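You operate a simulated robot arm through the tools that you are given. There is no shell and no other tool. Be economical: measure what you need, move in short steps, check, and stop when the job is done.

You are at the controls of a simulated two-armed robot. One attempt, no reset.

JOB
Pick up the green-cap bottle from the green table with one hand, pass it to the other hand and put it on the low wooden table. Set down upright: green-cap bottle.
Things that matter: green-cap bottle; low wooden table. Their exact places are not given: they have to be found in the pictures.

The check looks at the end state, three seconds after you hand in, the way a careful person would. Anything else that was tipped, shoved, dropped, spilled or broken makes it a failure. Lids that push on must go on centred and level and be pressed home; caps that screw on are set level and turned clockwise until they are tight.

ROBOT AND FRAMES
Two 7-joint arms with two-finger parallel grippers on one trunk, on a base that drives. Base frame: it is fixed to the floor where the robot stands at the start and does not move with it; the origin is under the middle of the robot, x ahead of it, y to its left, z up. Lengths are in m, angles in rad, forces in N, time in s.
The left shoulder is at the start at [0.02, 0.17, 1.078], the right one opposite. With the tool pointing down near the work surface each hand reaches from about 0.16 to 0.66 m from the robot's upright axis, wherever it stands, measured 20 degrees to its own side. Places, roughly: low wooden table [-0.3, -2.9, 0.4]. Payload 3.8 kg a hand.
The TCP of each hand is the grasp point between the finger pads, 0.03 m short of the fingertips. In the tool frame z runs along the fingers and y along their closing line. Largest opening 0.11 m; finger width 0.02, thickness 0.01; the body of the gripper, 0.048 by 0.112 m, starts 0.055 m behind the TCP.
Orientation is told as [roll, pitch, yaw] about the base's x, y, z axes, in that order, counted from this pose: with the fingers straight down and closing along the base's y, the tool's x points along the base's -x, its y along +y and its z along -z.

CONTROLS
- The arms move only by the tool move_arm. It takes "left_series", "right_series" or both (then of equal length, played together; a hand with none holds still); each is a list of rows, each a list of 7 numbers: the shift along the tool's x, y, z in m, then the turn, a rotation vector about the tool's x, y, z in rad, then the closure in counts, from 0 (fully open) to 255 (shut). In form: [[x, y, z, rx, ry, rz, hand], ...]. A call has 1 to 12 rows; each row shifts and turns the commanded pose from where the row before left it, along the tool's axes as they then stand. Each row takes 0.2 s and may step no farther than 0.05 m and 0.15 rad from the row before; otherwise, or with a gripper value out of range, the whole call is refused. A pose out of reach is approached as far as the arm can. The call stops where the force on the tool passes 40 N (or 10 N more than at its start, if that is more) or the arm is blocked; 0.2 s more then pass. The fingers move at their own pace (about 0.072 m/s each) and stop on an object; they squeeze with about 43 N. The grip force told is the motor's: it shows also when the fingers shut on nothing. Time passes only in rows, and 0.2 s behind the last, so rows that do not move let the fingers close. It gives the time, the measured TCP pose, the force on the tool (base axes), the opening and the grip force at its end, in the units of the frame above (readings bear some noise), with the torque about the TCP (base axes, N m) and any sound that the robot's microphone picked up.
- Cameras (640 x 400 px; columns grow to the right, rows downward): "scene" is now at [0.1116, 0.0071, 1.2352]; the picture's right is [0.08, -1.00, 0.00], its down [-0.52, -0.04, -0.85] and it looks along [0.85, 0.06, -0.52] (base axes); focal length 284 px, centre (320, 200). "left" rides on the left gripper at [0.072, -0.017, -0.103] in its tool frame; the picture's right is [0.23, 0.97, 0.00], its down [-0.76, 0.18, -0.62] and it looks along [-0.61, 0.14, 0.78] (tool axes); focal length 222 px, centre (320, 200). "right" rides on the right gripper at [0.072, 0.017, -0.103] in its tool frame; the picture's right is [-0.23, 0.97, 0.00], its down [-0.76, -0.18, -0.62] and it looks along [-0.61, -0.14, 0.78] (tool axes); focal length 222 px, centre (320, 200).
- snapshot(camera): a new picture of that camera. It takes no simulated time.
- move_column(by): slides the trunk up (or, below 0, down) by that many m; the arms and the scene camera ride with it, the base frame stays. It gives what a move gives, with no picture.
- drive_base(legs): drives the robot by 1 to 6 legs, each [ahead, turn to the left] in m and rad, along the robot's own axes; the way and the turn of a leg run together, so that a leg with both is an arc; at most 1.5 m and 3.142 rad a leg. The arms and the cameras ride along, it lands a little off, and it stops where it bumps. It gives what a move gives.
- aim_head(pan, tilt): turns the head with the scene camera to pan (to the left, within 1.396 rad either way) and tilt (down, from -0.506 to 1.204), counted from straight ahead of the robot. It gives what a move gives.
- locate(camera, pixels): for up to 12 pixels [column, row] of the newest picture of that camera ("zoom" is the newest enlarged one), the place [x, y, z] in the base frame of the surface seen there, good to about 0.002 m. It takes no simulated time.
- inspect(camera, box): a new picture of the part [left, top, right, bottom] of that camera's present view, enlarged. It takes no simulated time.
- hand_in(): hands the job in; it is judged then, once.

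Work in short steps. Measure before you move; look again where a grasp or a placing could have gone wrong, and mend it. You have 80 turns and 58 pictures in all, those below and enlarged ones among them. Open the grippers and draw the arms clear of the work before you hand the job in, unless the task says otherwise; then end with one line.

The tools are called after "Request:" by a JSON object that holds its "op" and its "data". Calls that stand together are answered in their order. move_arm: Moves the arms, as the interface text tells. Its arguments: {"type":"object","properties":{"left_series":{"type":"array"},"right_series":{"type":"array"}},"required":[]} The other tools are called the same way: move_column (by) slides the trunk up or down; drive_base (legs) drives the base; aim_head (pan, tilt) turns the head that bears the scene camera; snapshot (camera) takes a picture; locate (camera, pixels) gives the place of the surface under pixels of a picture; inspect (camera, box) takes an enlarged picture of a part of a camera's view; hand_in () hands the job in.

At the start:

```text
time: 0.0
left_eef_pos: [0.4725, 0.1821, 1.05]
left_tool_rot: [0.001, 0.001, 0.001]
left_ft_force: [0.2, -0.5, -0.7]
left_torque: [0.01, -0.03, 0.03]
left_opening: 0.11
left_gripper_force: 0.0
right_eef_pos: [0.461, -0.1529, 1.0496]
right_tool_rot: [-0.001, -0.001, -0.001]
right_ft_force: [0.8, -0.1, -0.1]
right_torque: [0.01, -0.02, 0.01]
right_opening: 0.11
right_gripper_force: 0.0
trunk travel left (down, up): [-0.175, 0.395]
robot x, y, heading: [-0.0009, -0.0006, 0.003]
head pan, tilt: [0.075, 0.55]
```

scene: 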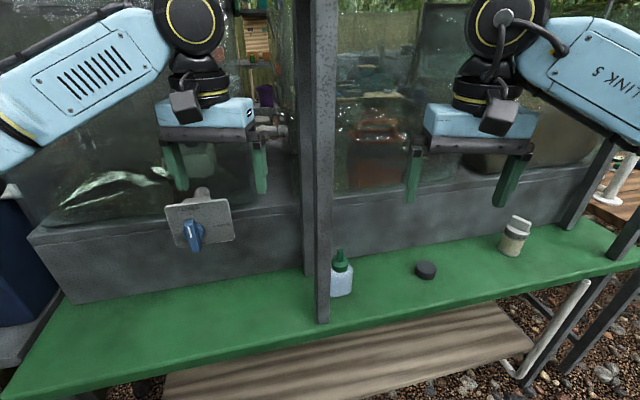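
right: 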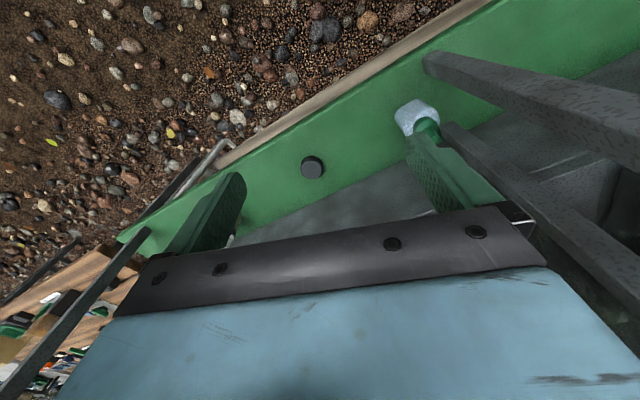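
left: 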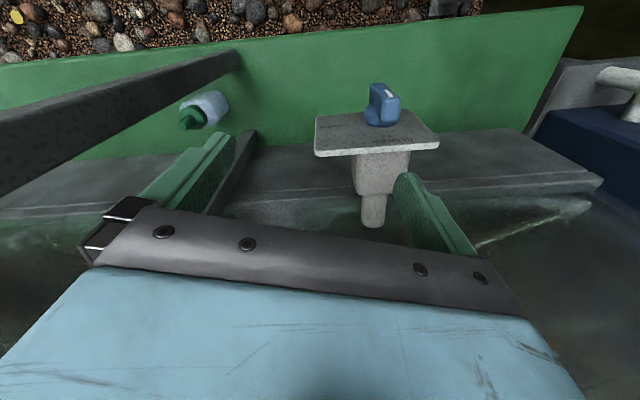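

The bottle shows at about (341,275) in the scene, partly behind the grey post. I enlarge that area and measure it.

Request:
{"op": "inspect", "data": {"camera": "scene", "box": [260, 200, 460, 325]}}

Request:
{"op": "locate", "data": {"camera": "scene", "pixels": [[342, 254], [342, 270], [343, 290], [349, 280], [380, 290], [324, 318], [324, 200], [310, 270], [424, 270], [450, 210], [250, 300], [400, 312]]}}

Request:
{"op": "locate", "data": {"camera": "left", "pixels": [[188, 120], [205, 108], [222, 108], [214, 94], [230, 55], [350, 130], [330, 155], [380, 100]]}}

```text
3.20 times, centred on (360, 262) of scene
```

zoom: 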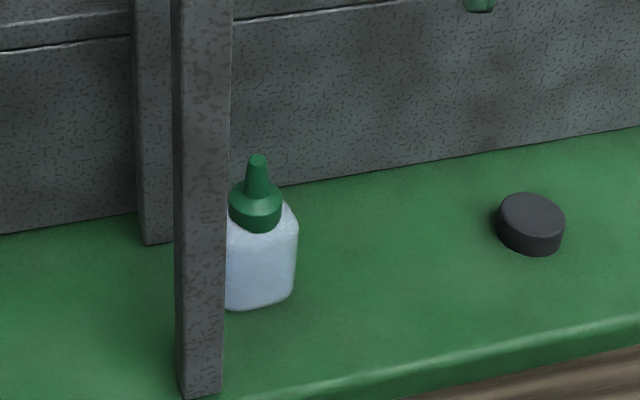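

```text
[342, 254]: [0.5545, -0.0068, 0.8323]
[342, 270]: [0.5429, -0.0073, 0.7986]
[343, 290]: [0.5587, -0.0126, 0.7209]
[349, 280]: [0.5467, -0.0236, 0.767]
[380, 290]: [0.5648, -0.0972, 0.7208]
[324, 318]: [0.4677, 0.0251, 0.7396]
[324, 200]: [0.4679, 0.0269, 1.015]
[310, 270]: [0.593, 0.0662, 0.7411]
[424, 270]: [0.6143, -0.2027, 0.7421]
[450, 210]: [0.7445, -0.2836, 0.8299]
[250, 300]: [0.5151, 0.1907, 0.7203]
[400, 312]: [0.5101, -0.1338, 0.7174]
```

```text
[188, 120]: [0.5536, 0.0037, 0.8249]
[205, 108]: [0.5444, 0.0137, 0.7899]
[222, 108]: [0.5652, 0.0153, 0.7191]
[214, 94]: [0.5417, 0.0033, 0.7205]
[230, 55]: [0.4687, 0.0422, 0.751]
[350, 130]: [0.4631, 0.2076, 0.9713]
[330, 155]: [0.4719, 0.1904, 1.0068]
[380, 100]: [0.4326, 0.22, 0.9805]
```

The bottle stands near (0.56, 0.0), by a front post (x≈0.47) and a back post (x≈0.60), and a plate with a knob is close under the left hand. I measure those obstacles and look further up.

Request:
{"op": "locate", "data": {"camera": "scene", "pixels": [[170, 210], [228, 205], [232, 235], [180, 245], [195, 235], [203, 192], [316, 100], [336, 100], [303, 100], [324, 10], [315, 320], [330, 320]]}}

Request:
{"op": "aim_head", "data": {"pan": 0.0, "tilt": -0.1}}

Request:
{"op": "snapshot", "data": {"camera": "scene"}}

```text
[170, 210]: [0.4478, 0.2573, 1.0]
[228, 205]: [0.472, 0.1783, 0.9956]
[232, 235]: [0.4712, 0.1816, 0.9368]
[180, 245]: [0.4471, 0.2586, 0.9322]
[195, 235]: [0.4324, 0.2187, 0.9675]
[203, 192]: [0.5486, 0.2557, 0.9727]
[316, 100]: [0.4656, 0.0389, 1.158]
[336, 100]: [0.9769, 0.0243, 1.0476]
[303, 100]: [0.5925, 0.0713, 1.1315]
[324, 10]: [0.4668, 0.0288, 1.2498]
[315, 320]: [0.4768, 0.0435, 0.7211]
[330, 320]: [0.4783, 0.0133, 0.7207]
```

```text
time: 1.0
left_eef_pos: [0.4715, 0.181, 1.0514]
left_tool_rot: [-0.001, 0.001, 0.0]
left_ft_force: [0.0, 0.4, 0.1]
left_torque: [-0.01, 0.03, 0.0]
left_opening: 0.11
left_gripper_force: 0.0
right_eef_pos: [0.461, -0.1548, 1.0495]
right_tool_rot: [0.0, 0.0, 0.001]
right_ft_force: [0.4, -0.2, 0.3]
right_torque: [0.0, -0.02, -0.02]
right_opening: 0.1098
right_gripper_force: 0.0
trunk travel left (down, up): [-0.175, 0.395]
robot x, y, heading: [0.0053, 0.0002, 0.0]
head pan, tilt: [0.0, -0.099]
```

```text
53 pictures are left
```

scene: 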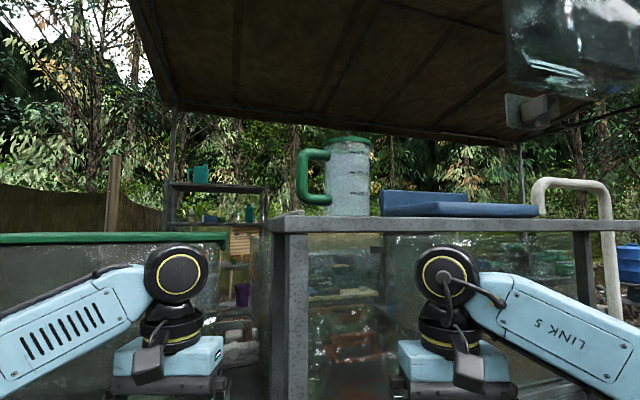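

There is a shelf over the bottle, carrying a jug. I measure its height and extents.

Request:
{"op": "locate", "data": {"camera": "scene", "pixels": [[290, 226], [268, 222], [500, 224], [600, 224], [635, 224], [300, 260], [283, 260], [580, 260], [285, 214], [345, 200], [400, 210], [10, 240]]}}

Request:
{"op": "aim_head", "data": {"pan": -0.3, "tilt": 0.45}}

Request:
{"op": "snapshot", "data": {"camera": "scene"}}

```text
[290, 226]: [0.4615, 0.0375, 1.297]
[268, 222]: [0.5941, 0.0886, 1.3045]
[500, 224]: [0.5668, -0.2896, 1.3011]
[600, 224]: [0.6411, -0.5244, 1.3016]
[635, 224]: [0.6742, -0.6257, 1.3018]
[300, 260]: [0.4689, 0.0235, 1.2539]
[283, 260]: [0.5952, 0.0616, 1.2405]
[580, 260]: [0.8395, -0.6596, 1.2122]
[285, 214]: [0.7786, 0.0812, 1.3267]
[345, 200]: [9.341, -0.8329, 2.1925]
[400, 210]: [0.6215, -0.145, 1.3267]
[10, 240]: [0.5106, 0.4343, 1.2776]
```

```text
time: 2.0
left_eef_pos: [0.4716, 0.1801, 1.0509]
left_tool_rot: [-0.001, 0.0, 0.0]
left_ft_force: [0.1, -0.2, 0.2]
left_torque: [0.01, 0.01, -0.02]
left_opening: 0.1097
left_gripper_force: 0.0
right_eef_pos: [0.4607, -0.1545, 1.0484]
right_tool_rot: [0.0, 0.001, -0.002]
right_ft_force: [-0.9, 0.4, 0.8]
right_torque: [-0.03, -0.03, 0.02]
right_opening: 0.1098
right_gripper_force: 0.1
trunk travel left (down, up): [-0.175, 0.395]
robot x, y, heading: [-0.0011, -0.0015, 0.003]
head pan, tilt: [-0.3, 0.45]
```

```text
52 pictures are left
```

scene: 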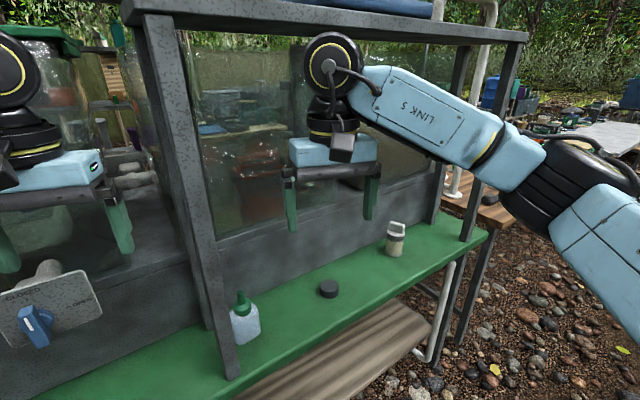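

Shelf underside is about 1.28, its front edge slanting away to the right. I enlarge the bottle again from this head pose to measure its size and the surrounding clearance.

Request:
{"op": "inspect", "data": {"camera": "scene", "box": [190, 270, 310, 345]}}

Request:
{"op": "locate", "data": {"camera": "scene", "pixels": [[320, 272], [290, 260], [225, 320], [225, 378], [240, 372], [205, 280], [328, 290], [395, 250], [333, 65], [333, 125], [270, 290], [330, 40]]}}

```text
5.33 times, centred on (250, 308) of scene
```

zoom: 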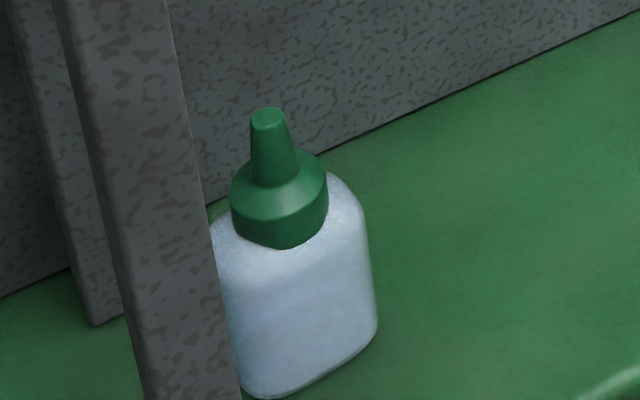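

```text
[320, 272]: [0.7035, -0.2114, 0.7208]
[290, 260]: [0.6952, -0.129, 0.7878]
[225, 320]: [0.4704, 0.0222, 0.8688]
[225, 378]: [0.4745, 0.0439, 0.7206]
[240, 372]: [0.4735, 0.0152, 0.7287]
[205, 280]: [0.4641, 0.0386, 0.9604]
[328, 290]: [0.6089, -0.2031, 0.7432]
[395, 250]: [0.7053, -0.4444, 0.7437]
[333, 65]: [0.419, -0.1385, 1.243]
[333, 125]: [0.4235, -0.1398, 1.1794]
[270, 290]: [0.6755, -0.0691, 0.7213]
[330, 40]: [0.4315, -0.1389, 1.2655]
```

Request:
{"op": "locate", "data": {"camera": "zoom", "pixels": [[266, 115], [270, 175], [235, 205], [325, 190], [285, 235], [250, 270], [365, 230], [375, 320], [320, 340], [260, 385], [345, 190], [375, 345]]}}

Request:
{"op": "locate", "data": {"camera": "left", "pixels": [[185, 122], [190, 104], [201, 94], [217, 92], [228, 100], [229, 112], [215, 124], [240, 100]]}}

Request:
{"op": "inspect", "data": {"camera": "left", "box": [150, 60, 270, 135]}}

```text
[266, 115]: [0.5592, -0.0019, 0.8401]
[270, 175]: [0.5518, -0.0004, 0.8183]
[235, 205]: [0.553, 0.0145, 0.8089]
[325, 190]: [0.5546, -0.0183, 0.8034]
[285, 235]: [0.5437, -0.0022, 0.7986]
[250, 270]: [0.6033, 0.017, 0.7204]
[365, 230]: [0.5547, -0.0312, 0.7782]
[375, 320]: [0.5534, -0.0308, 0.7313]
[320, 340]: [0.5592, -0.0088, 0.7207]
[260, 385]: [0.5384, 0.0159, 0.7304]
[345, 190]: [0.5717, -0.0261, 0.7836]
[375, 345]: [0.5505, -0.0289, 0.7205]
```

```text
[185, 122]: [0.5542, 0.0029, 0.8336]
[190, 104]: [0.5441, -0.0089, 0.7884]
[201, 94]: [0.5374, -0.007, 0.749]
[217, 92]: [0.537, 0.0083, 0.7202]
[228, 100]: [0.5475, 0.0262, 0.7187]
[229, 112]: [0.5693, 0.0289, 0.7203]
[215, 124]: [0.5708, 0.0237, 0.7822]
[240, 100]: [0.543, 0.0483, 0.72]
```

```text
5.33 times, centred on (210, 98) of left
```

zoom: 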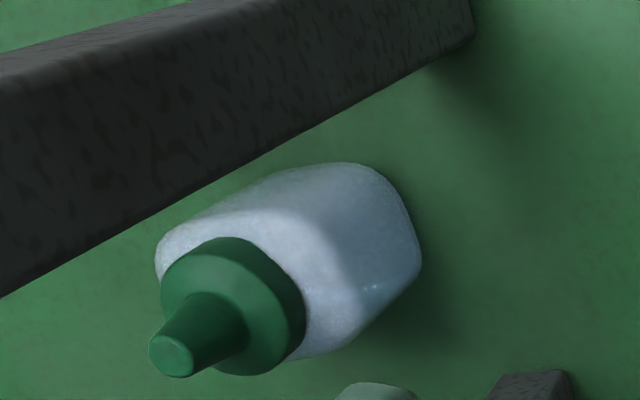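

The bottle body is oval, about 0.06 by 0.04, centred near (0.557, 0), with cap top at 0.84. I measure its outline to get the orientation of the flat faces.

Request:
{"op": "locate", "data": {"camera": "zoom", "pixels": [[300, 170], [350, 165], [385, 185], [408, 215], [420, 260], [390, 300], [350, 340], [310, 355], [220, 210], [170, 240], [250, 200], [330, 230]]}}

Request:
{"op": "locate", "data": {"camera": "scene", "pixels": [[235, 316], [240, 318], [245, 318], [250, 317], [255, 315], [258, 313], [234, 325], [240, 332], [245, 333], [250, 332], [255, 331], [259, 328]]}}

Request:
{"op": "inspect", "data": {"camera": "right", "box": [370, 60, 490, 135]}}

```text
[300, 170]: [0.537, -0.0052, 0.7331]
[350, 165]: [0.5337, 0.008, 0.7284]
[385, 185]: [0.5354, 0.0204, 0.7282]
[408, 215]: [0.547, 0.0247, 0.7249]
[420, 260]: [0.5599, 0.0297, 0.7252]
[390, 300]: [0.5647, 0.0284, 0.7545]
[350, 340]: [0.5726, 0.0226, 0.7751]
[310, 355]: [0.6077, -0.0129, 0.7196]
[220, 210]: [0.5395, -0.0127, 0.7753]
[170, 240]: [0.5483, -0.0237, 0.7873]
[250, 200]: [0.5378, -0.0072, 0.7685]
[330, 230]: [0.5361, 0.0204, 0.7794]
```

```text
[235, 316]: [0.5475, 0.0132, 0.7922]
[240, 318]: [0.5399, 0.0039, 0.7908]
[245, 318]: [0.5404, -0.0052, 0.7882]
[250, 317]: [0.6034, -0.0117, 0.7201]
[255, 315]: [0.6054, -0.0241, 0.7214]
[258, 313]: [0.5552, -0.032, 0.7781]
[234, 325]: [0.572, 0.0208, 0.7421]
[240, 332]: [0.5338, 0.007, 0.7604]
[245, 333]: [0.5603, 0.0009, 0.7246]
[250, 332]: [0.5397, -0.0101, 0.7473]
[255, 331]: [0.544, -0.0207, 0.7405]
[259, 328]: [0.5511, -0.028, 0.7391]
```

```text
5.33 times, centred on (430, 98) of right
```

zoom: 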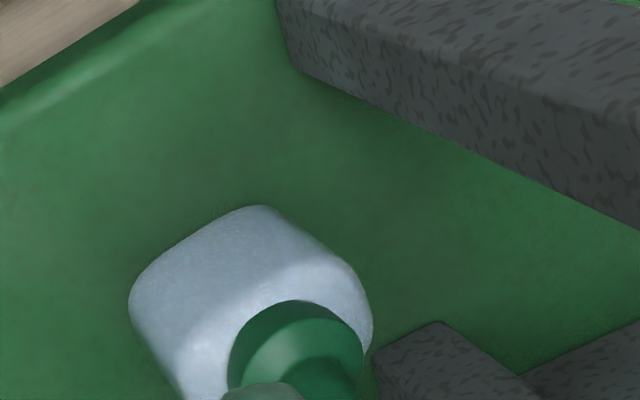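

The flat faces run along about (-0.33, 0.94), so I'll grasp with the right hand from the right side, fingers pointing +y and closing across the 0.04 m thickness. First I lower the right hand in front of the shelf and yaw it, with the fingers partly closed.

Request:
{"op": "locate", "data": {"camera": "zoom", "pixels": [[300, 80], [290, 30], [370, 110], [410, 130], [375, 365], [440, 325]]}}

Request:
{"op": "move_arm", "data": {"right_series": [[0.01, -0.02, 0.05, 0, 0, 0, 80], [0.01, -0.02, 0.05, 0, 0, 0, 80], [0.01, -0.02, 0.05, 0, 0, 0, 80], [0.01, -0.02, 0.05, 0, 0, 0, 80]]}}

Request:
{"op": "move_arm", "data": {"right_series": [[0, 0, 0, 0, 0, 0.145, 80], [0, 0, 0, 0, 0, 0.145, 80], [0, 0, 0, 0, 0, 0.145, 80], [0, 0, 0, 0, 0, 0.145, 80], [0, 0, 0, 0, 0, 0.145, 80], [0, 0, 0, 0, 0, 0.145, 80], [0, 0, 0, 0, 0, 0.145, 80], [0, 0, 0, 0, 0, 0.145, 80], [0, 0, 0, 0, 0, 0.145, 80], [0, 0, 0, 0, 0, 0.145, 80], [0, 0, 0, 0, 0, 0.145, 80], [0, 0, 0, 0, 0, 0.145, 80]]}}

```text
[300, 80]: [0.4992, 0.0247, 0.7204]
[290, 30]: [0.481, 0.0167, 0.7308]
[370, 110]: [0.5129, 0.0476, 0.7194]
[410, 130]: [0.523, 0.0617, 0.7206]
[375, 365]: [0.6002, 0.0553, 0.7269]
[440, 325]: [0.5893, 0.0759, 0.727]
```

```text
refused: row 1 steps farther than a row can; nothing moved
```

```text
time: 4.6
left_eef_pos: [0.4726, 0.1821, 1.0511]
left_tool_rot: [0.001, 0.0, 0.001]
left_ft_force: [-0.1, 0.0, -0.1]
left_torque: [-0.02, 0.03, 0.0]
left_opening: 0.1101
left_gripper_force: 0.1
right_eef_pos: [0.4617, -0.1538, 1.0498]
right_tool_rot: [0.001, -0.001, -1.744]
right_ft_force: [0.1, 1.6, 0.2]
right_torque: [-0.01, -0.02, -0.01]
right_opening: 0.0758
right_gripper_force: 0.0
trunk travel left (down, up): [-0.175, 0.395]
robot x, y, heading: [0.002, -0.0012, -0.001]
head pan, tilt: [-0.3, 0.45]
```

The yaw came out at -1.744; the lowering was refused for step length. I lower in smaller steps, then tilt the fingers up towards +y.

Request:
{"op": "move_arm", "data": {"right_series": [[-0.018, 0, 0.045, 0, 0, 0, 80], [-0.018, 0, 0.045, 0, 0, 0, 80], [-0.018, 0, 0.045, 0, 0, 0, 80], [-0.018, 0, 0.045, 0, 0, 0, 80], [-0.018, 0, 0.04, 0, 0, 0, 80]]}}

Request:
{"op": "move_arm", "data": {"right_series": [[0, 0, 0, 0, 0.141, 0, 80], [0, 0, 0, 0, 0.141, 0, 80], [0, 0, 0, 0, 0.141, 0, 80], [0, 0, 0, 0, 0.141, 0, 80], [0, 0, 0, 0, 0.141, 0, 80], [0, 0, 0, 0, 0.141, 0, 80], [0, 0, 0, 0, 0.141, 0, 80], [0, 0, 0, 0, 0.141, 0, 80], [0, 0, 0, 0, 0.141, 0, 80]]}}

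Request:
{"op": "snapshot", "data": {"camera": "scene"}}

```text
time: 5.8
left_eef_pos: [0.4722, 0.1814, 1.0521]
left_tool_rot: [-0.001, 0.0, -0.001]
left_ft_force: [-0.9, 0.3, -0.1]
left_torque: [0.01, 0.01, -0.03]
left_opening: 0.1101
left_gripper_force: 0.0
right_eef_pos: [0.4482, -0.2446, 0.8306]
right_tool_rot: [0.0, 0.001, -1.741]
right_ft_force: [-0.3, -0.5, 0.5]
right_torque: [0.03, 0.01, -0.01]
right_opening: 0.0757
right_gripper_force: 0.0
trunk travel left (down, up): [-0.175, 0.395]
robot x, y, heading: [0.0011, 0.0014, 0.0]
head pan, tilt: [-0.3, 0.45]
```

```text
time: 7.8
left_eef_pos: [0.4716, 0.1821, 1.0514]
left_tool_rot: [-0.001, 0.0, -0.001]
left_ft_force: [0.2, 0.9, 0.2]
left_torque: [0.02, -0.01, 0.01]
left_opening: 0.11
left_gripper_force: 0.0
right_eef_pos: [0.4459, -0.2423, 0.8304]
right_tool_rot: [0.004, 1.271, -1.739]
right_ft_force: [0.6, 0.4, 1.1]
right_torque: [0.01, -0.01, -0.01]
right_opening: 0.0755
right_gripper_force: 0.0
trunk travel left (down, up): [-0.175, 0.395]
robot x, y, heading: [-0.0017, 0.0021, 0.003]
head pan, tilt: [-0.3, 0.45]
```

```text
48 pictures are left
```

scene: 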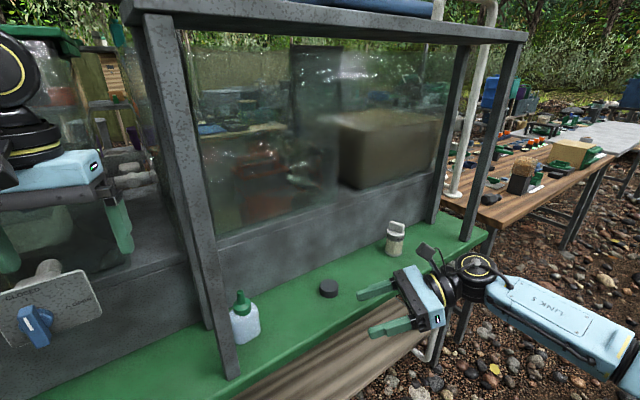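

The hand now points (0.17, 0.97) but the bottle's long axis is nearer (-0.3, 0.95), so I yaw back 0.32 rad about the vertical and then move to a pre-grasp 0.10 m short of the bottle, above the black puck's height.

Request:
{"op": "move_arm", "data": {"right_series": [[0, 0, 0, 0.102, 0, -0.0315, 80], [0, 0, 0, 0.102, 0, -0.0315, 80], [0, 0, 0, 0.102, 0, -0.0315, 80], [-0.003, 0.029, 0.024, 0, 0, 0, 80], [-0.003, 0.029, 0.024, 0, 0, 0, 80], [-0.003, 0.029, 0.024, 0, 0, 0, 80], [-0.003, 0.029, 0.024, 0, 0, 0, 80], [-0.003, 0.029, 0.024, 0, 0, 0, 80], [0, 0, 0, 0, 0, 0, 80]]}}

Request:
{"op": "snapshot", "data": {"camera": "right"}}

Request:
{"op": "snapshot", "data": {"camera": "scene"}}

```text
time: 9.8
left_eef_pos: [0.4714, 0.182, 1.0502]
left_tool_rot: [0.0, 0.0, -0.001]
left_ft_force: [0.5, -0.1, 0.0]
left_torque: [-0.01, -0.01, 0.01]
left_opening: 0.1098
left_gripper_force: 0.0
right_eef_pos: [0.5629, -0.11, 0.7858]
right_tool_rot: [0.0, 1.269, -1.419]
right_ft_force: [-0.1, 0.1, 0.2]
right_torque: [-0.01, -0.02, 0.0]
right_opening: 0.0753
right_gripper_force: 0.0
right hand out of reach, approached as far as the arm can: row 8
trunk travel left (down, up): [-0.175, 0.395]
robot x, y, heading: [0.0029, 0.0015, 0.003]
head pan, tilt: [-0.3, 0.45]
```

```text
47 pictures are left
```

right: 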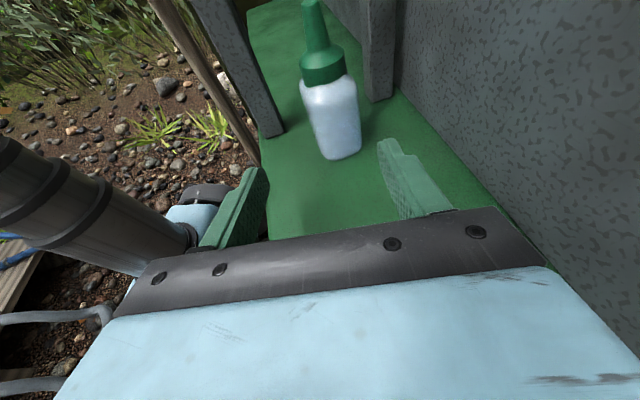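

```text
46 pictures are left
```

scene: 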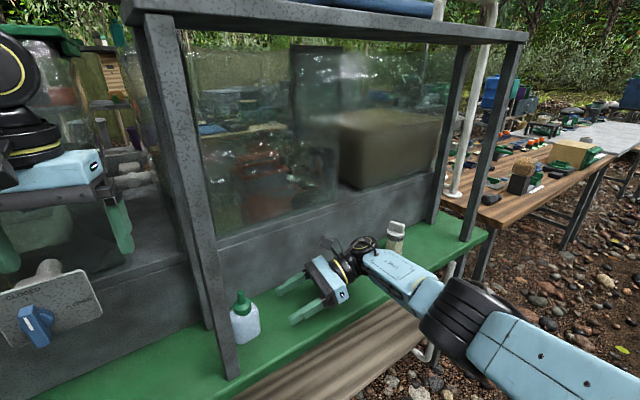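

The wrist stretched to its reach limit there (0.01 m short in x), but moving towards +y shortens the reach. I advance half way along the fingers and read the pose.

Request:
{"op": "move_arm", "data": {"right_series": [[-0.001, 0, 0.025, 0, 0, 0, 80], [-0.001, 0, 0.025, 0, 0, 0, 80], [0, 0, 0, 0, 0, 0, 80]]}}

Request:
{"op": "inspect", "data": {"camera": "right", "box": [180, 0, 500, 200]}}

```text
time: 10.6
left_eef_pos: [0.4725, 0.18, 1.0512]
left_tool_rot: [0.0, 0.0, 0.0]
left_ft_force: [0.1, 0.2, 0.4]
left_torque: [0.01, 0.01, 0.01]
left_opening: 0.1099
left_gripper_force: 0.0
right_eef_pos: [0.5545, -0.0643, 0.7671]
right_tool_rot: [-0.004, 1.268, -1.424]
right_ft_force: [0.1, 0.1, -0.4]
right_torque: [0.01, 0.0, 0.0]
right_opening: 0.0757
right_gripper_force: 0.0
trunk travel left (down, up): [-0.175, 0.395]
robot x, y, heading: [-0.0015, -0.0001, -0.009]
head pan, tilt: [-0.3, 0.45]
```

```text
2.00 times, centred on (340, 100) of right
```

zoom: 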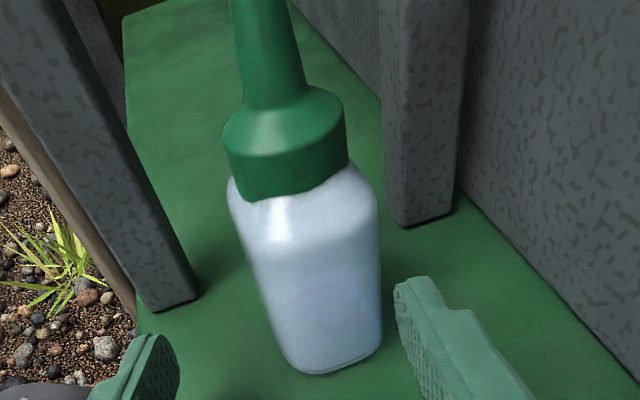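

The bottle sits closer to the back (right-hand) finger, agreeing with the measured 0.011 m offset. I shift sideways, then advance to the grasp depth.

Request:
{"op": "move_arm", "data": {"right_series": [[0, 0.011, 0, 0, 0, 0, 80], [0, 0, 0.02, 0, 0, 0, 80], [0, 0, 0, 0, 0, 0, 80]]}}

Request:
{"op": "inspect", "data": {"camera": "right", "box": [180, 0, 500, 200]}}

```text
time: 11.4
left_eef_pos: [0.4724, 0.1798, 1.0518]
left_tool_rot: [0.0, -0.002, -0.001]
left_ft_force: [-0.7, -0.2, 0.6]
left_torque: [0.0, 0.02, 0.01]
left_opening: 0.11
left_gripper_force: 0.0
right_eef_pos: [0.5575, -0.0431, 0.7646]
right_tool_rot: [-0.003, 1.269, -1.424]
right_ft_force: [-1.0, 0.4, -0.6]
right_torque: [-0.03, -0.01, 0.04]
right_opening: 0.0757
right_gripper_force: 0.0
right hand out of reach, approached as far as the arm can: row 1
trunk travel left (down, up): [-0.175, 0.395]
robot x, y, heading: [-0.0014, 0.0007, 0.001]
head pan, tilt: [-0.3, 0.45]
```

```text
2.00 times, centred on (340, 100) of right
```

zoom: 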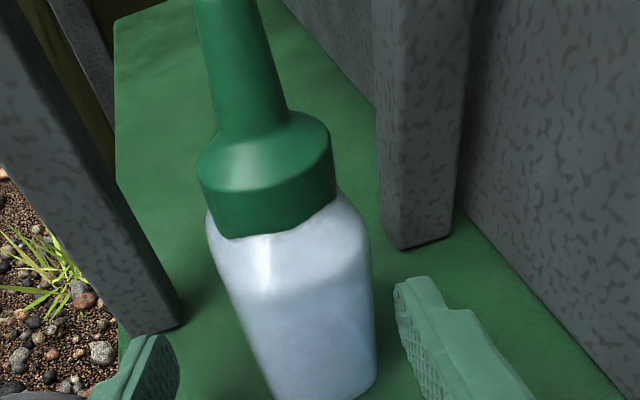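

Lateral offset is now about 5 mm. I advance the rest and centre on the way.

Request:
{"op": "move_arm", "data": {"right_series": [[-0.002, 0, 0.015, 0, 0, 0, 80], [-0.002, 0.005, 0.015, 0, 0, 0, 80], [-0.001, 0, 0.004, 0, 0, 0, 80], [0, 0, 0, 0, 0, 0, 80]]}}

Request:
{"op": "snapshot", "data": {"camera": "right"}}

```text
time: 12.4
left_eef_pos: [0.4722, 0.1805, 1.0506]
left_tool_rot: [-0.001, -0.001, 0.001]
left_ft_force: [0.4, -0.2, -0.2]
left_torque: [-0.02, -0.01, -0.01]
left_opening: 0.1102
left_gripper_force: 0.1
right_eef_pos: [0.5504, -0.0114, 0.7514]
right_tool_rot: [-0.004, 1.268, -1.424]
right_ft_force: [0.0, -0.5, -0.2]
right_torque: [0.02, -0.04, 0.0]
right_opening: 0.0756
right_gripper_force: 0.0
right hand out of reach, approached as far as the arm can: row 2
trunk travel left (down, up): [-0.175, 0.395]
robot x, y, heading: [-0.0012, 0.0025, -0.001]
head pan, tilt: [-0.3, 0.45]
```

```text
43 pictures are left
```

right: 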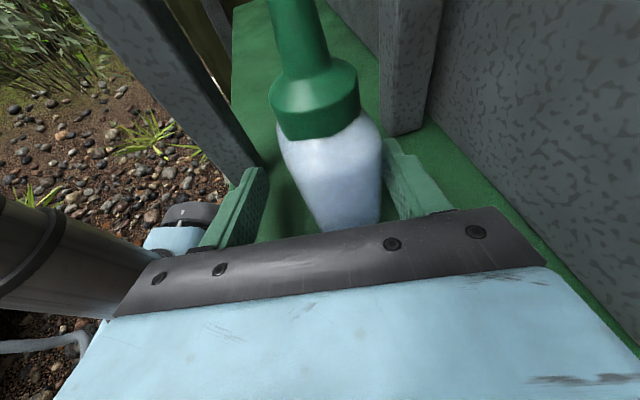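

The bottle is about 7 mm off-centre towards the back finger and the arm is at its reach limit in x. A tiny forward drive of 0.008 m centres the hand; all clearances in +x allow it.

Request:
{"op": "drive_base", "data": {"legs": [[0.008, 0.0]]}}

Request:
{"op": "snapshot", "data": {"camera": "right"}}

```text
time: 13.1
left_eef_pos: [0.4816, 0.18, 1.0521]
left_tool_rot: [-0.001, -0.001, 0.0]
left_ft_force: [0.6, 0.4, 0.5]
left_torque: [0.01, 0.02, 0.02]
left_opening: 0.1098
left_gripper_force: 0.1
right_eef_pos: [0.5599, -0.0116, 0.7508]
right_tool_rot: [-0.004, 1.27, -1.426]
right_ft_force: [0.8, 0.0, 0.4]
right_torque: [0.0, -0.02, 0.02]
right_opening: 0.0754
right_gripper_force: 0.0
trunk travel left (down, up): [-0.175, 0.395]
robot x, y, heading: [0.0069, -0.0009, -0.002]
head pan, tilt: [-0.3, 0.45]
```

```text
42 pictures are left
```

right: 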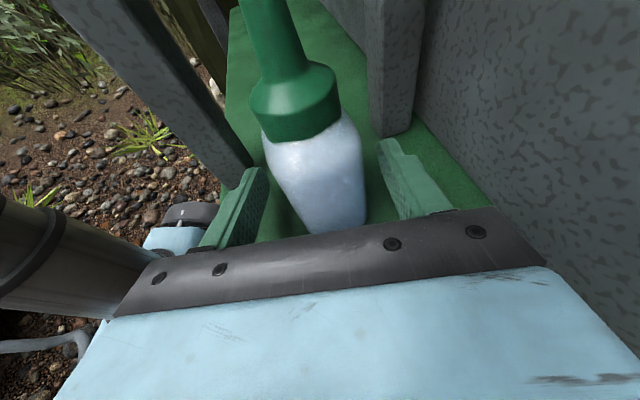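

The bottle is now midway between the fingers. I close.

Request:
{"op": "move_arm", "data": {"right_series": [[0, 0, 0, 0, 0, 0, 120], [0, 0, 0, 0, 0, 0, 160], [0, 0, 0, 0, 0, 0, 200], [0, 0, 0, 0, 0, 0, 255], [0, 0, 0, 0, 0, 0, 255], [0, 0, 0, 0, 0, 0, 255]]}}

Request:
{"op": "snapshot", "data": {"camera": "right"}}

```text
time: 14.5
left_eef_pos: [0.48, 0.1807, 1.051]
left_tool_rot: [0.0, -0.002, 0.0]
left_ft_force: [0.4, -1.2, -0.4]
left_torque: [-0.02, 0.02, -0.01]
left_opening: 0.11
left_gripper_force: 0.0
right_eef_pos: [0.5584, -0.0136, 0.752]
right_tool_rot: [-0.003, 1.268, -1.424]
right_ft_force: [-1.3, 0.4, 0.5]
right_torque: [0.02, -0.02, -0.02]
right_opening: 0.0441
right_gripper_force: 42.9
trunk travel left (down, up): [-0.175, 0.395]
robot x, y, heading: [0.0062, -0.0033, 0.005]
head pan, tilt: [-0.3, 0.45]
```

```text
41 pictures are left
```

right: 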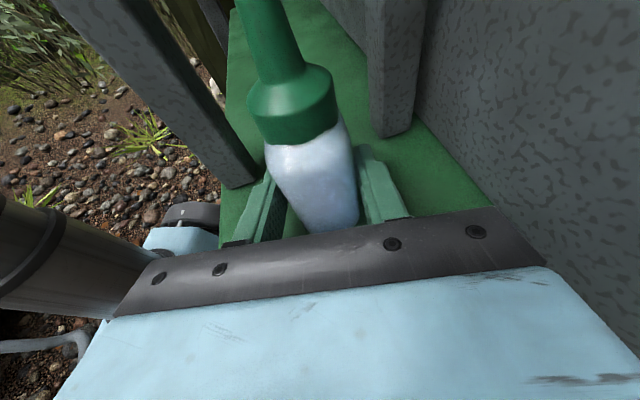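

Gripped at 0.044 m with 43 N. I lift the right hand about 0.06 m straight up (left hand 0.03 up too, for clearance over the panel), then back off in -y away from the posts.

Request:
{"op": "move_arm", "data": {"right_series": [[0.0143, 0, -0.0044, 0, 0, 0, 255], [0.0287, 0, -0.0089, 0, 0, 0, 255], [0.0191, 0, -0.0059, 0, 0, 0, 255]], "left_series": [[0, 0, -0.01, 0, 0, 0, 0], [0, 0, -0.01, 0, 0, 0, 0], [0, 0, -0.01, 0, 0, 0, 0]]}}

Request:
{"op": "move_arm", "data": {"right_series": [[-0.009, -0.003, -0.0286, 0, 0, 0, 255], [-0.009, -0.003, -0.0286, 0, 0, 0, 255], [0, 0, 0, 0, 0, 0, 255]]}}

Request:
{"op": "snapshot", "data": {"camera": "scene"}}

```text
time: 15.3
left_eef_pos: [0.4792, 0.1818, 1.081]
left_tool_rot: [0.0, 0.0, 0.001]
left_ft_force: [0.7, 0.4, 0.2]
left_torque: [0.03, 0.02, 0.03]
left_opening: 0.11
left_gripper_force: 0.1
right_eef_pos: [0.5583, -0.0127, 0.8172]
right_tool_rot: [-0.006, 1.269, -1.428]
right_ft_force: [0.2, 0.5, -1.2]
right_torque: [-0.01, -0.03, 0.02]
right_opening: 0.0443
right_gripper_force: 42.6
trunk travel left (down, up): [-0.175, 0.395]
robot x, y, heading: [0.0093, -0.0026, -0.003]
head pan, tilt: [-0.3, 0.45]
```

```text
time: 16.1
left_eef_pos: [0.4785, 0.1827, 1.0816]
left_tool_rot: [-0.001, -0.001, -0.001]
left_ft_force: [0.0, -1.1, 0.3]
left_torque: [-0.02, -0.03, -0.02]
left_opening: 0.1101
left_gripper_force: 0.1
right_eef_pos: [0.5616, -0.0709, 0.8158]
right_tool_rot: [-0.001, 1.268, -1.424]
right_ft_force: [0.2, -0.2, -1.1]
right_torque: [-0.01, 0.02, -0.01]
right_opening: 0.0443
right_gripper_force: 43.0
trunk travel left (down, up): [-0.175, 0.395]
robot x, y, heading: [0.0055, -0.0005, -0.0]
head pan, tilt: [-0.3, 0.45]
```

```text
40 pictures are left
```

scene: 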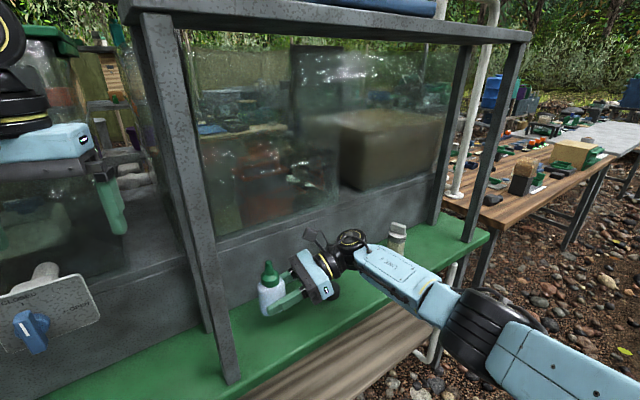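

The bottle is held upright, clear of the post by about 0.04 m in y. I drive straight back 0.3 m to get free of the shelf.

Request:
{"op": "drive_base", "data": {"legs": [[-0.3, 0.0]]}}

Request:
{"op": "aim_head", "data": {"pan": 0.0, "tilt": 0.7}}

Request:
{"op": "snapshot", "data": {"camera": "scene"}}

```text
time: 18.2
left_eef_pos: [0.181, 0.1808, 1.0814]
left_tool_rot: [0.001, 0.001, -0.002]
left_ft_force: [0.1, 0.5, -0.7]
left_torque: [-0.01, 0.03, -0.02]
left_opening: 0.11
left_gripper_force: 0.0
right_eef_pos: [0.2601, -0.0735, 0.8171]
right_tool_rot: [-0.003, 1.269, -1.424]
right_ft_force: [0.1, -0.2, -1.6]
right_torque: [-0.02, -0.02, 0.02]
right_opening: 0.044
right_gripper_force: 43.3
trunk travel left (down, up): [-0.175, 0.395]
robot x, y, heading: [-0.289, 0.0015, -0.003]
head pan, tilt: [-0.3, 0.45]
```

```text
time: 19.0
left_eef_pos: [0.1812, 0.1806, 1.0806]
left_tool_rot: [0.0, -0.001, -0.002]
left_ft_force: [0.4, 0.3, -0.7]
left_torque: [0.0, 0.02, -0.04]
left_opening: 0.1102
left_gripper_force: 0.0
right_eef_pos: [0.2613, -0.0727, 0.8158]
right_tool_rot: [-0.001, 1.269, -1.427]
right_ft_force: [1.0, -0.5, -1.0]
right_torque: [0.02, 0.01, -0.01]
right_opening: 0.044
right_gripper_force: 42.8
trunk travel left (down, up): [-0.175, 0.395]
robot x, y, heading: [-0.2908, 0.0049, -0.001]
head pan, tilt: [0.0, 0.7]
```

```text
39 pictures are left
```

scene: 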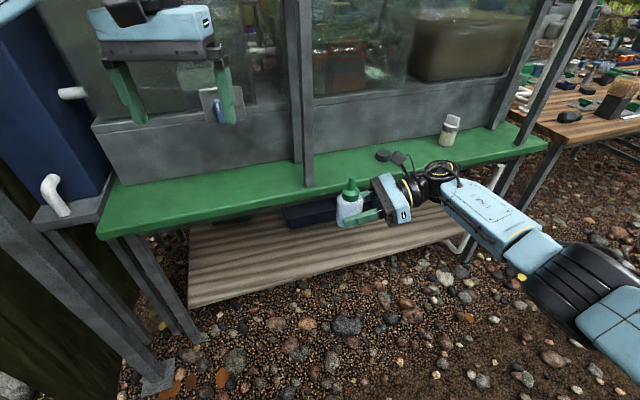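

Bottle secure and the front is free. I bring the right hand in towards the robot's middle with its fingers pointing exactly +y, and yaw the left hand by +90° in place at the same time.

Request:
{"op": "move_arm", "data": {"right_series": [[0.0203, -0.0315, 0.0093, 0, 0, 0, 255], [0.0203, -0.0315, 0.0093, 0, 0, 0, 255], [0.0203, -0.0315, 0.0093, 0, 0, 0, 255], [0, 0, 0, -0.072, 0, 0.022, 255], [0, 0, 0, -0.072, 0, 0.022, 255], [0, 0, 0, 0, 0, 0, 255], [0, 0, 0, 0, 0, 0, 255], [0, 0, 0, 0, 0, 0, 255], [0, 0, 0, 0, 0, 0, 255], [0, 0, 0, 0, 0, 0, 255], [0, 0, 0, 0, 0, 0, 255]], "left_series": [[0, 0.01, 0, 0, 0, -0.1428, 0], [0, 0, 0, 0, 0, -0.1428, 0], [0, 0, 0, 0, 0, -0.1428, 0], [0, 0, 0, 0, 0, -0.1428, 0], [0, 0, 0, 0, 0, -0.1428, 0], [0, 0, 0, 0, 0, -0.1428, 0], [0, 0, 0, 0, 0, -0.1428, 0], [0, 0, 0, 0, 0, -0.1428, 0], [0, 0, 0, 0, 0, -0.1428, 0], [0, 0, 0, 0, 0, -0.1428, 0], [0, 0, 0, 0, 0, -0.1428, 0]]}}

Request:
{"op": "move_arm", "data": {"left_series": [[-0.02, 0, 0, 0, 0.137, 0, 0], [0, 0, 0, 0, 0.137, 0, 0], [0, 0, 0, 0, 0.137, 0, 0], [0, 0, 0, 0, 0.137, 0, 0], [0, 0, 0, 0, 0.137, 0, 0], [0, 0, 0, 0, 0.137, 0, 0], [0, 0, 0, 0, 0.137, 0, 0], [0, 0, 0, 0, 0.137, 0, 0], [0, 0, 0, 0, 0.137, 0, 0], [0, 0, 0, 0, 0.137, 0, 0]]}}

Request:
{"op": "snapshot", "data": {"camera": "scene"}}

```text
time: 21.4
left_eef_pos: [0.1808, 0.1917, 1.0824]
left_tool_rot: [0.0, 0.001, 1.571]
left_ft_force: [1.1, -0.1, 0.7]
left_torque: [0.02, -0.02, 0.04]
left_opening: 0.11
left_gripper_force: 0.0
right_eef_pos: [0.1616, -0.0422, 0.8662]
right_tool_rot: [0.0, 1.268, -1.575]
right_ft_force: [-0.6, -0.1, 0.1]
right_torque: [0.01, -0.03, -0.03]
right_opening: 0.044
right_gripper_force: 42.8
trunk travel left (down, up): [-0.175, 0.395]
robot x, y, heading: [-0.2923, 0.0018, -0.003]
head pan, tilt: [0.0, 0.7]
```

```text
time: 23.6
left_eef_pos: [0.1806, 0.2107, 1.0816]
left_tool_rot: [0.0, 1.374, 1.57]
left_ft_force: [-0.8, -0.6, 0.5]
left_torque: [0.01, -0.03, 0.03]
left_opening: 0.1098
left_gripper_force: 0.2
right_eef_pos: [0.1613, -0.0422, 0.8669]
right_tool_rot: [-0.001, 1.27, -1.576]
right_ft_force: [0.4, -0.1, -0.4]
right_torque: [-0.03, -0.04, -0.01]
right_opening: 0.044
right_gripper_force: 43.3
trunk travel left (down, up): [-0.175, 0.395]
robot x, y, heading: [-0.2892, 0.0015, 0.0]
head pan, tilt: [0.0, 0.7]
```

```text
38 pictures are left
```

scene: 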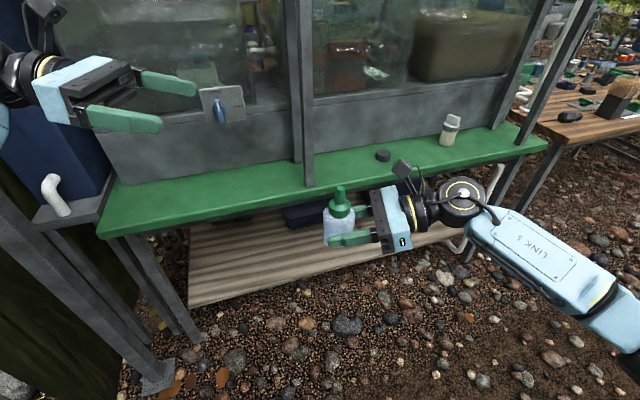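

Both hands are set up. I enlarge the bottle in the right hand and measure where its body and cap are.

Request:
{"op": "inspect", "data": {"camera": "scene", "box": [290, 170, 450, 270]}}

Request:
{"op": "locate", "data": {"camera": "zoom", "pixels": [[200, 75], [200, 105], [195, 150], [175, 165], [225, 165], [150, 180], [170, 210], [215, 215], [150, 270], [138, 230], [200, 270], [160, 300]]}}

```text
4.00 times, centred on (370, 220) of scene
```

zoom: 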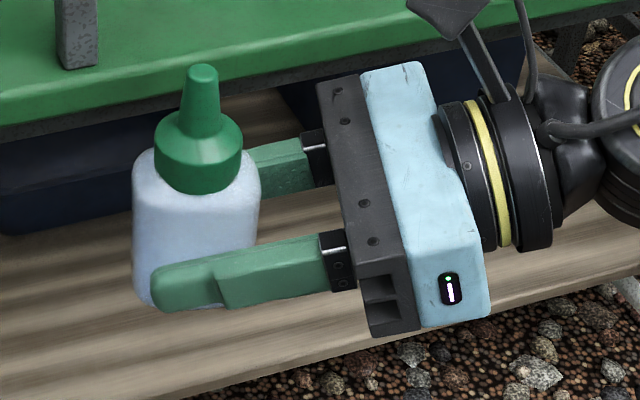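

```text
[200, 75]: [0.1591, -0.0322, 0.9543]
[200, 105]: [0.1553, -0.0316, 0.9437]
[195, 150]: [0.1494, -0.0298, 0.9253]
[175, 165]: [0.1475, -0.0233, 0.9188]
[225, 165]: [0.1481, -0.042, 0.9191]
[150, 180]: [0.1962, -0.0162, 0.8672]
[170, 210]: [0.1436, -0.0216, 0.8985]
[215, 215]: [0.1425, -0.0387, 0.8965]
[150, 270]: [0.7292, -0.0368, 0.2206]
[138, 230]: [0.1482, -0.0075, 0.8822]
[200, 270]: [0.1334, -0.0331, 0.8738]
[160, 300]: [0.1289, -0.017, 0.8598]
```

Cap top is at 0.955, so the base is at about 0.835; the body centre is (0.161, -0.031). The left hand will take the upper body at z≈0.891 from the left, above the right fingers (top 0.876). I level the left hand a bit more and bring it to a pre-grasp.

Request:
{"op": "move_arm", "data": {"left_series": [[0, 0, 0, 0, 0.15, 0, 0], [-0.0475, 0.0049, 0.0022, 0, 0, 0, 0], [-0.0475, 0.0049, 0.0022, 0, 0, 0, 0], [-0.0475, 0.0049, 0.0022, 0, 0, 0, 0], [-0.0475, 0.0049, 0.0022, 0, 0, 0, 0], [0.0018, 0, 0.035, 0, 0, 0, 0], [0.0018, 0, 0.035, 0, 0, 0, 0], [0.0018, 0, 0.035, 0, 0, 0, 0], [0, 0, 0, 0, 0, 0, 0]]}}

Request:
{"op": "snapshot", "data": {"camera": "scene"}}

Request:
{"op": "snapshot", "data": {"camera": "left"}}

```text
time: 25.6
left_eef_pos: [0.1627, 0.1058, 0.8911]
left_tool_rot: [-0.005, 1.521, 1.562]
left_ft_force: [-0.3, 0.5, 0.6]
left_torque: [-0.04, -0.03, 0.01]
left_opening: 0.1099
left_gripper_force: 0.1
right_eef_pos: [0.1618, -0.0418, 0.8682]
right_tool_rot: [0.001, 1.269, -1.575]
right_ft_force: [0.3, -0.1, -0.8]
right_torque: [0.03, -0.01, 0.0]
right_opening: 0.0437
right_gripper_force: 43.4
trunk travel left (down, up): [-0.175, 0.395]
robot x, y, heading: [-0.2903, 0.0048, -0.006]
head pan, tilt: [0.0, 0.7]
```

```text
36 pictures are left
```

scene: 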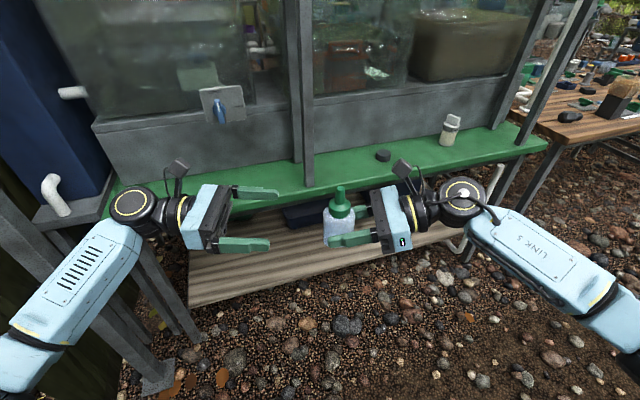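

```text
35 pictures are left
```

left: 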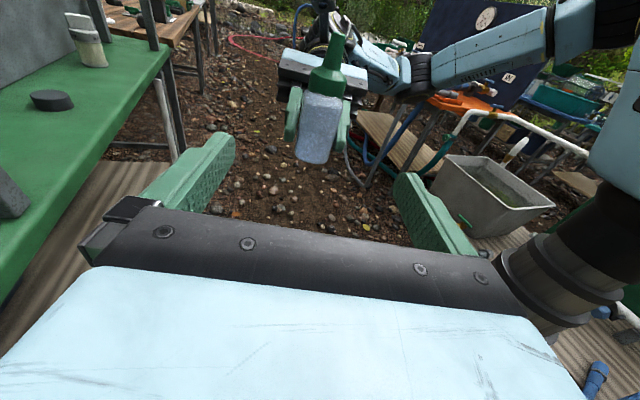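

Lined up; z margin between the finger rows is thin so I raise 3 mm while advancing the remaining 0.116 m.

Request:
{"op": "move_arm", "data": {"left_series": [[0.0032, 0.0005, 0.03, 0, 0, 0, 0], [0.0032, 0, 0.03, 0, 0, 0, 0], [0.0022, 0, 0.03, 0, 0, 0, 0], [0.0012, 0, 0.025, 0, 0, 0, 0], [0, 0, 0, 0, 0, 0, 0]]}}

Request:
{"op": "inspect", "data": {"camera": "scene", "box": [240, 170, 440, 295]}}

Request:
{"op": "snapshot", "data": {"camera": "left"}}

```text
time: 26.8
left_eef_pos: [0.1607, -0.0081, 0.8952]
left_tool_rot: [-0.006, 1.52, 1.565]
left_ft_force: [-0.2, 0.2, -0.5]
left_torque: [0.01, 0.01, 0.01]
left_opening: 0.1101
left_gripper_force: 0.2
right_eef_pos: [0.1627, -0.0415, 0.8673]
right_tool_rot: [0.0, 1.271, -1.574]
right_ft_force: [-0.8, -0.6, -0.7]
right_torque: [-0.02, 0.0, 0.02]
right_opening: 0.0437
right_gripper_force: 42.9
trunk travel left (down, up): [-0.175, 0.395]
robot x, y, heading: [-0.2867, 0.0013, -0.002]
head pan, tilt: [0.0, 0.7]
```

```text
3.20 times, centred on (340, 232) of scene
```

zoom: 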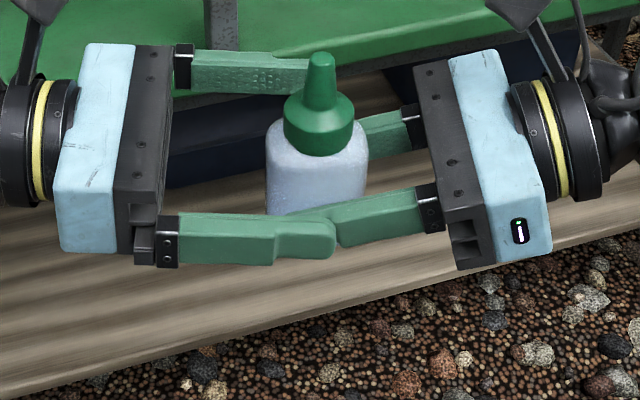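

```text
33 pictures are left
```

left: 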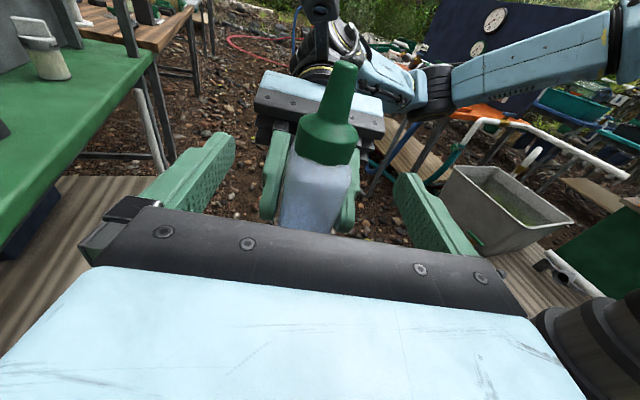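

The left finger row is about 5 mm above the right one, bottle centred between the left fingers. I close the left hand.

Request:
{"op": "move_arm", "data": {"left_series": [[0, 0, 0, 0, 0, 0, 80], [0, 0, 0, 0, 0, 0, 130], [0, 0, 0, 0, 0, 0, 170], [0, 0, 0, 0, 0, 0, 255], [0, 0, 0, 0, 0, 0, 255], [0, 0, 0, 0, 0, 0, 255], [0, 0, 0, 0, 0, 0, 255]]}}

Request:
{"op": "inspect", "data": {"camera": "scene", "box": [240, 170, 440, 295]}}

```text
time: 28.4
left_eef_pos: [0.1603, -0.0076, 0.8946]
left_tool_rot: [-0.01, 1.521, 1.562]
left_ft_force: [9.3, -1.7, -0.8]
left_torque: [-0.03, -0.26, 0.27]
left_opening: 0.0434
left_gripper_force: 42.6
right_eef_pos: [0.1617, -0.042, 0.8657]
right_tool_rot: [-0.004, 1.27, -1.576]
right_ft_force: [-9.4, 1.5, 0.2]
right_torque: [-0.03, -0.01, 0.02]
right_opening: 0.0433
right_gripper_force: 43.0
trunk travel left (down, up): [-0.175, 0.395]
robot x, y, heading: [-0.2904, -0.0028, -0.003]
head pan, tilt: [0.0, 0.7]
```

```text
3.20 times, centred on (340, 232) of scene
```

zoom: 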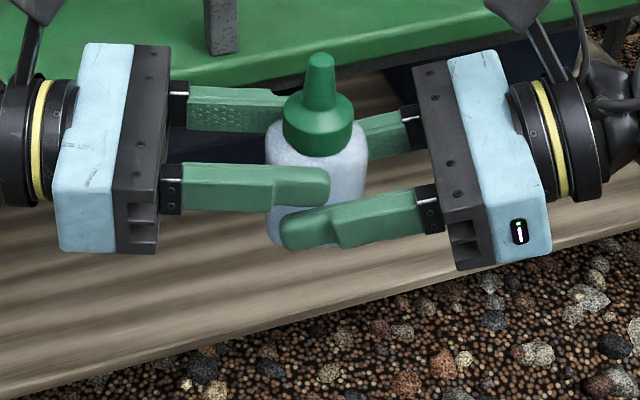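

Left grip is firm at 0.043 m. I open the right hand and draw it back along its fingers.

Request:
{"op": "move_arm", "data": {"right_series": [[0, 0, 0, 0, 0, 0, 120], [0, 0, 0, 0, 0, 0, 60], [0, 0, 0, 0, 0, 0, 60], [0, 0, 0, 0, 0, 0, 60], [-0.004, 0, -0.02, 0, 0, 0, 60], [-0.009, 0, -0.03, 0, 0, 0, 60], [-0.011, 0, -0.04, 0, 0, 0, 60], [-0.011, 0, -0.04, 0, 0, 0, 60], [-0.011, 0, -0.04, 0, 0, 0, 60]]}}

Request:
{"op": "snapshot", "data": {"camera": "scene"}}

```text
time: 30.4
left_eef_pos: [0.1598, -0.0096, 0.8944]
left_tool_rot: [-0.002, 1.52, 1.57]
left_ft_force: [0.1, -0.7, -0.1]
left_torque: [0.0, 0.0, -0.01]
left_opening: 0.0433
left_gripper_force: 42.4
right_eef_pos: [0.1613, -0.2205, 0.8726]
right_tool_rot: [-0.001, 1.27, -1.574]
right_ft_force: [0.6, -0.1, -0.1]
right_torque: [-0.01, -0.02, 0.03]
right_opening: 0.0844
right_gripper_force: 0.1
trunk travel left (down, up): [-0.175, 0.395]
robot x, y, heading: [-0.2921, 0.0004, 0.002]
head pan, tilt: [0.0, 0.7]
```

```text
31 pictures are left
```

scene: 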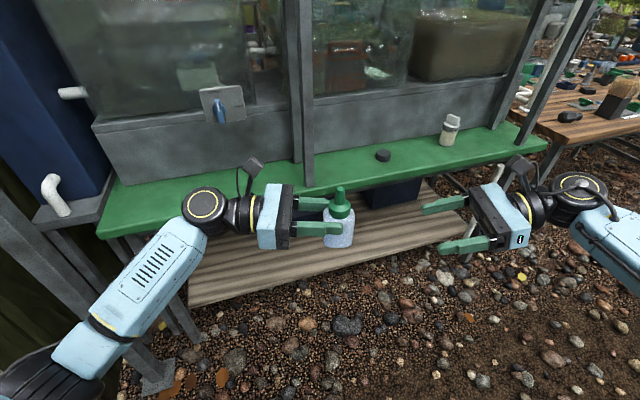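

Handover done: the left hand holds the bottle alone. I raise and fold the right hand back to pointing down, then look to the right for the low table.

Request:
{"op": "move_arm", "data": {"right_series": [[0.043, 0, -0.0133, 0, 0, 0, 60], [0.043, 0, -0.0133, 0, 0, 0, 60], [0.043, 0, -0.0133, 0, 0, 0, 60], [0, 0, 0, 0, -0.141, 0, 60], [0, 0, 0, 0, -0.141, 0, 60], [0, 0, 0, 0, -0.141, 0, 60], [0, 0, 0, 0, -0.141, 0, 60], [0, 0, 0, 0, -0.141, 0, 60], [0, 0, 0, 0, -0.141, 0, 60], [0, 0, 0, 0, -0.141, 0, 60], [0, 0, 0, 0, -0.141, 0, 60], [0, 0, 0, 0, -0.141, 0, 60]]}}

Request:
{"op": "aim_head", "data": {"pan": -1.39, "tilt": 0.45}}

Request:
{"op": "snapshot", "data": {"camera": "scene"}}

```text
time: 33.0
left_eef_pos: [0.1597, -0.0064, 0.8943]
left_tool_rot: [-0.001, 1.521, 1.568]
left_ft_force: [0.0, -0.8, 0.5]
left_torque: [0.0, -0.04, -0.04]
left_opening: 0.0435
left_gripper_force: 43.1
right_eef_pos: [0.1607, -0.218, 1.0075]
right_tool_rot: [0.001, -0.003, -1.575]
right_ft_force: [-0.1, 0.0, 0.2]
right_torque: [-0.01, -0.01, -0.01]
right_opening: 0.0846
right_gripper_force: 0.0
trunk travel left (down, up): [-0.175, 0.395]
robot x, y, heading: [-0.292, -0.0011, 0.001]
head pan, tilt: [0.0, 0.7]
```

```text
time: 34.5
left_eef_pos: [0.1601, -0.0075, 0.895]
left_tool_rot: [0.002, 1.52, 1.572]
left_ft_force: [0.9, 0.4, 0.0]
left_torque: [0.0, -0.02, -0.02]
left_opening: 0.0433
left_gripper_force: 43.2
right_eef_pos: [0.161, -0.2188, 1.0076]
right_tool_rot: [0.0, 0.002, -1.572]
right_ft_force: [0.5, -0.2, 0.0]
right_torque: [0.02, 0.0, 0.0]
right_opening: 0.0842
right_gripper_force: 0.0
trunk travel left (down, up): [-0.175, 0.395]
robot x, y, heading: [-0.2916, -0.0019, -0.003]
head pan, tilt: [-1.389, 0.45]
```

```text
30 pictures are left
```

scene: 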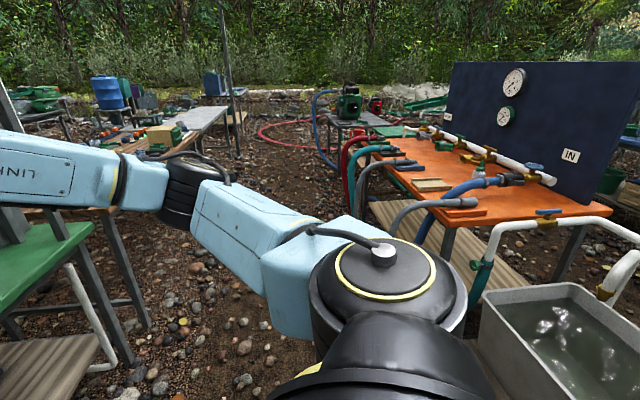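

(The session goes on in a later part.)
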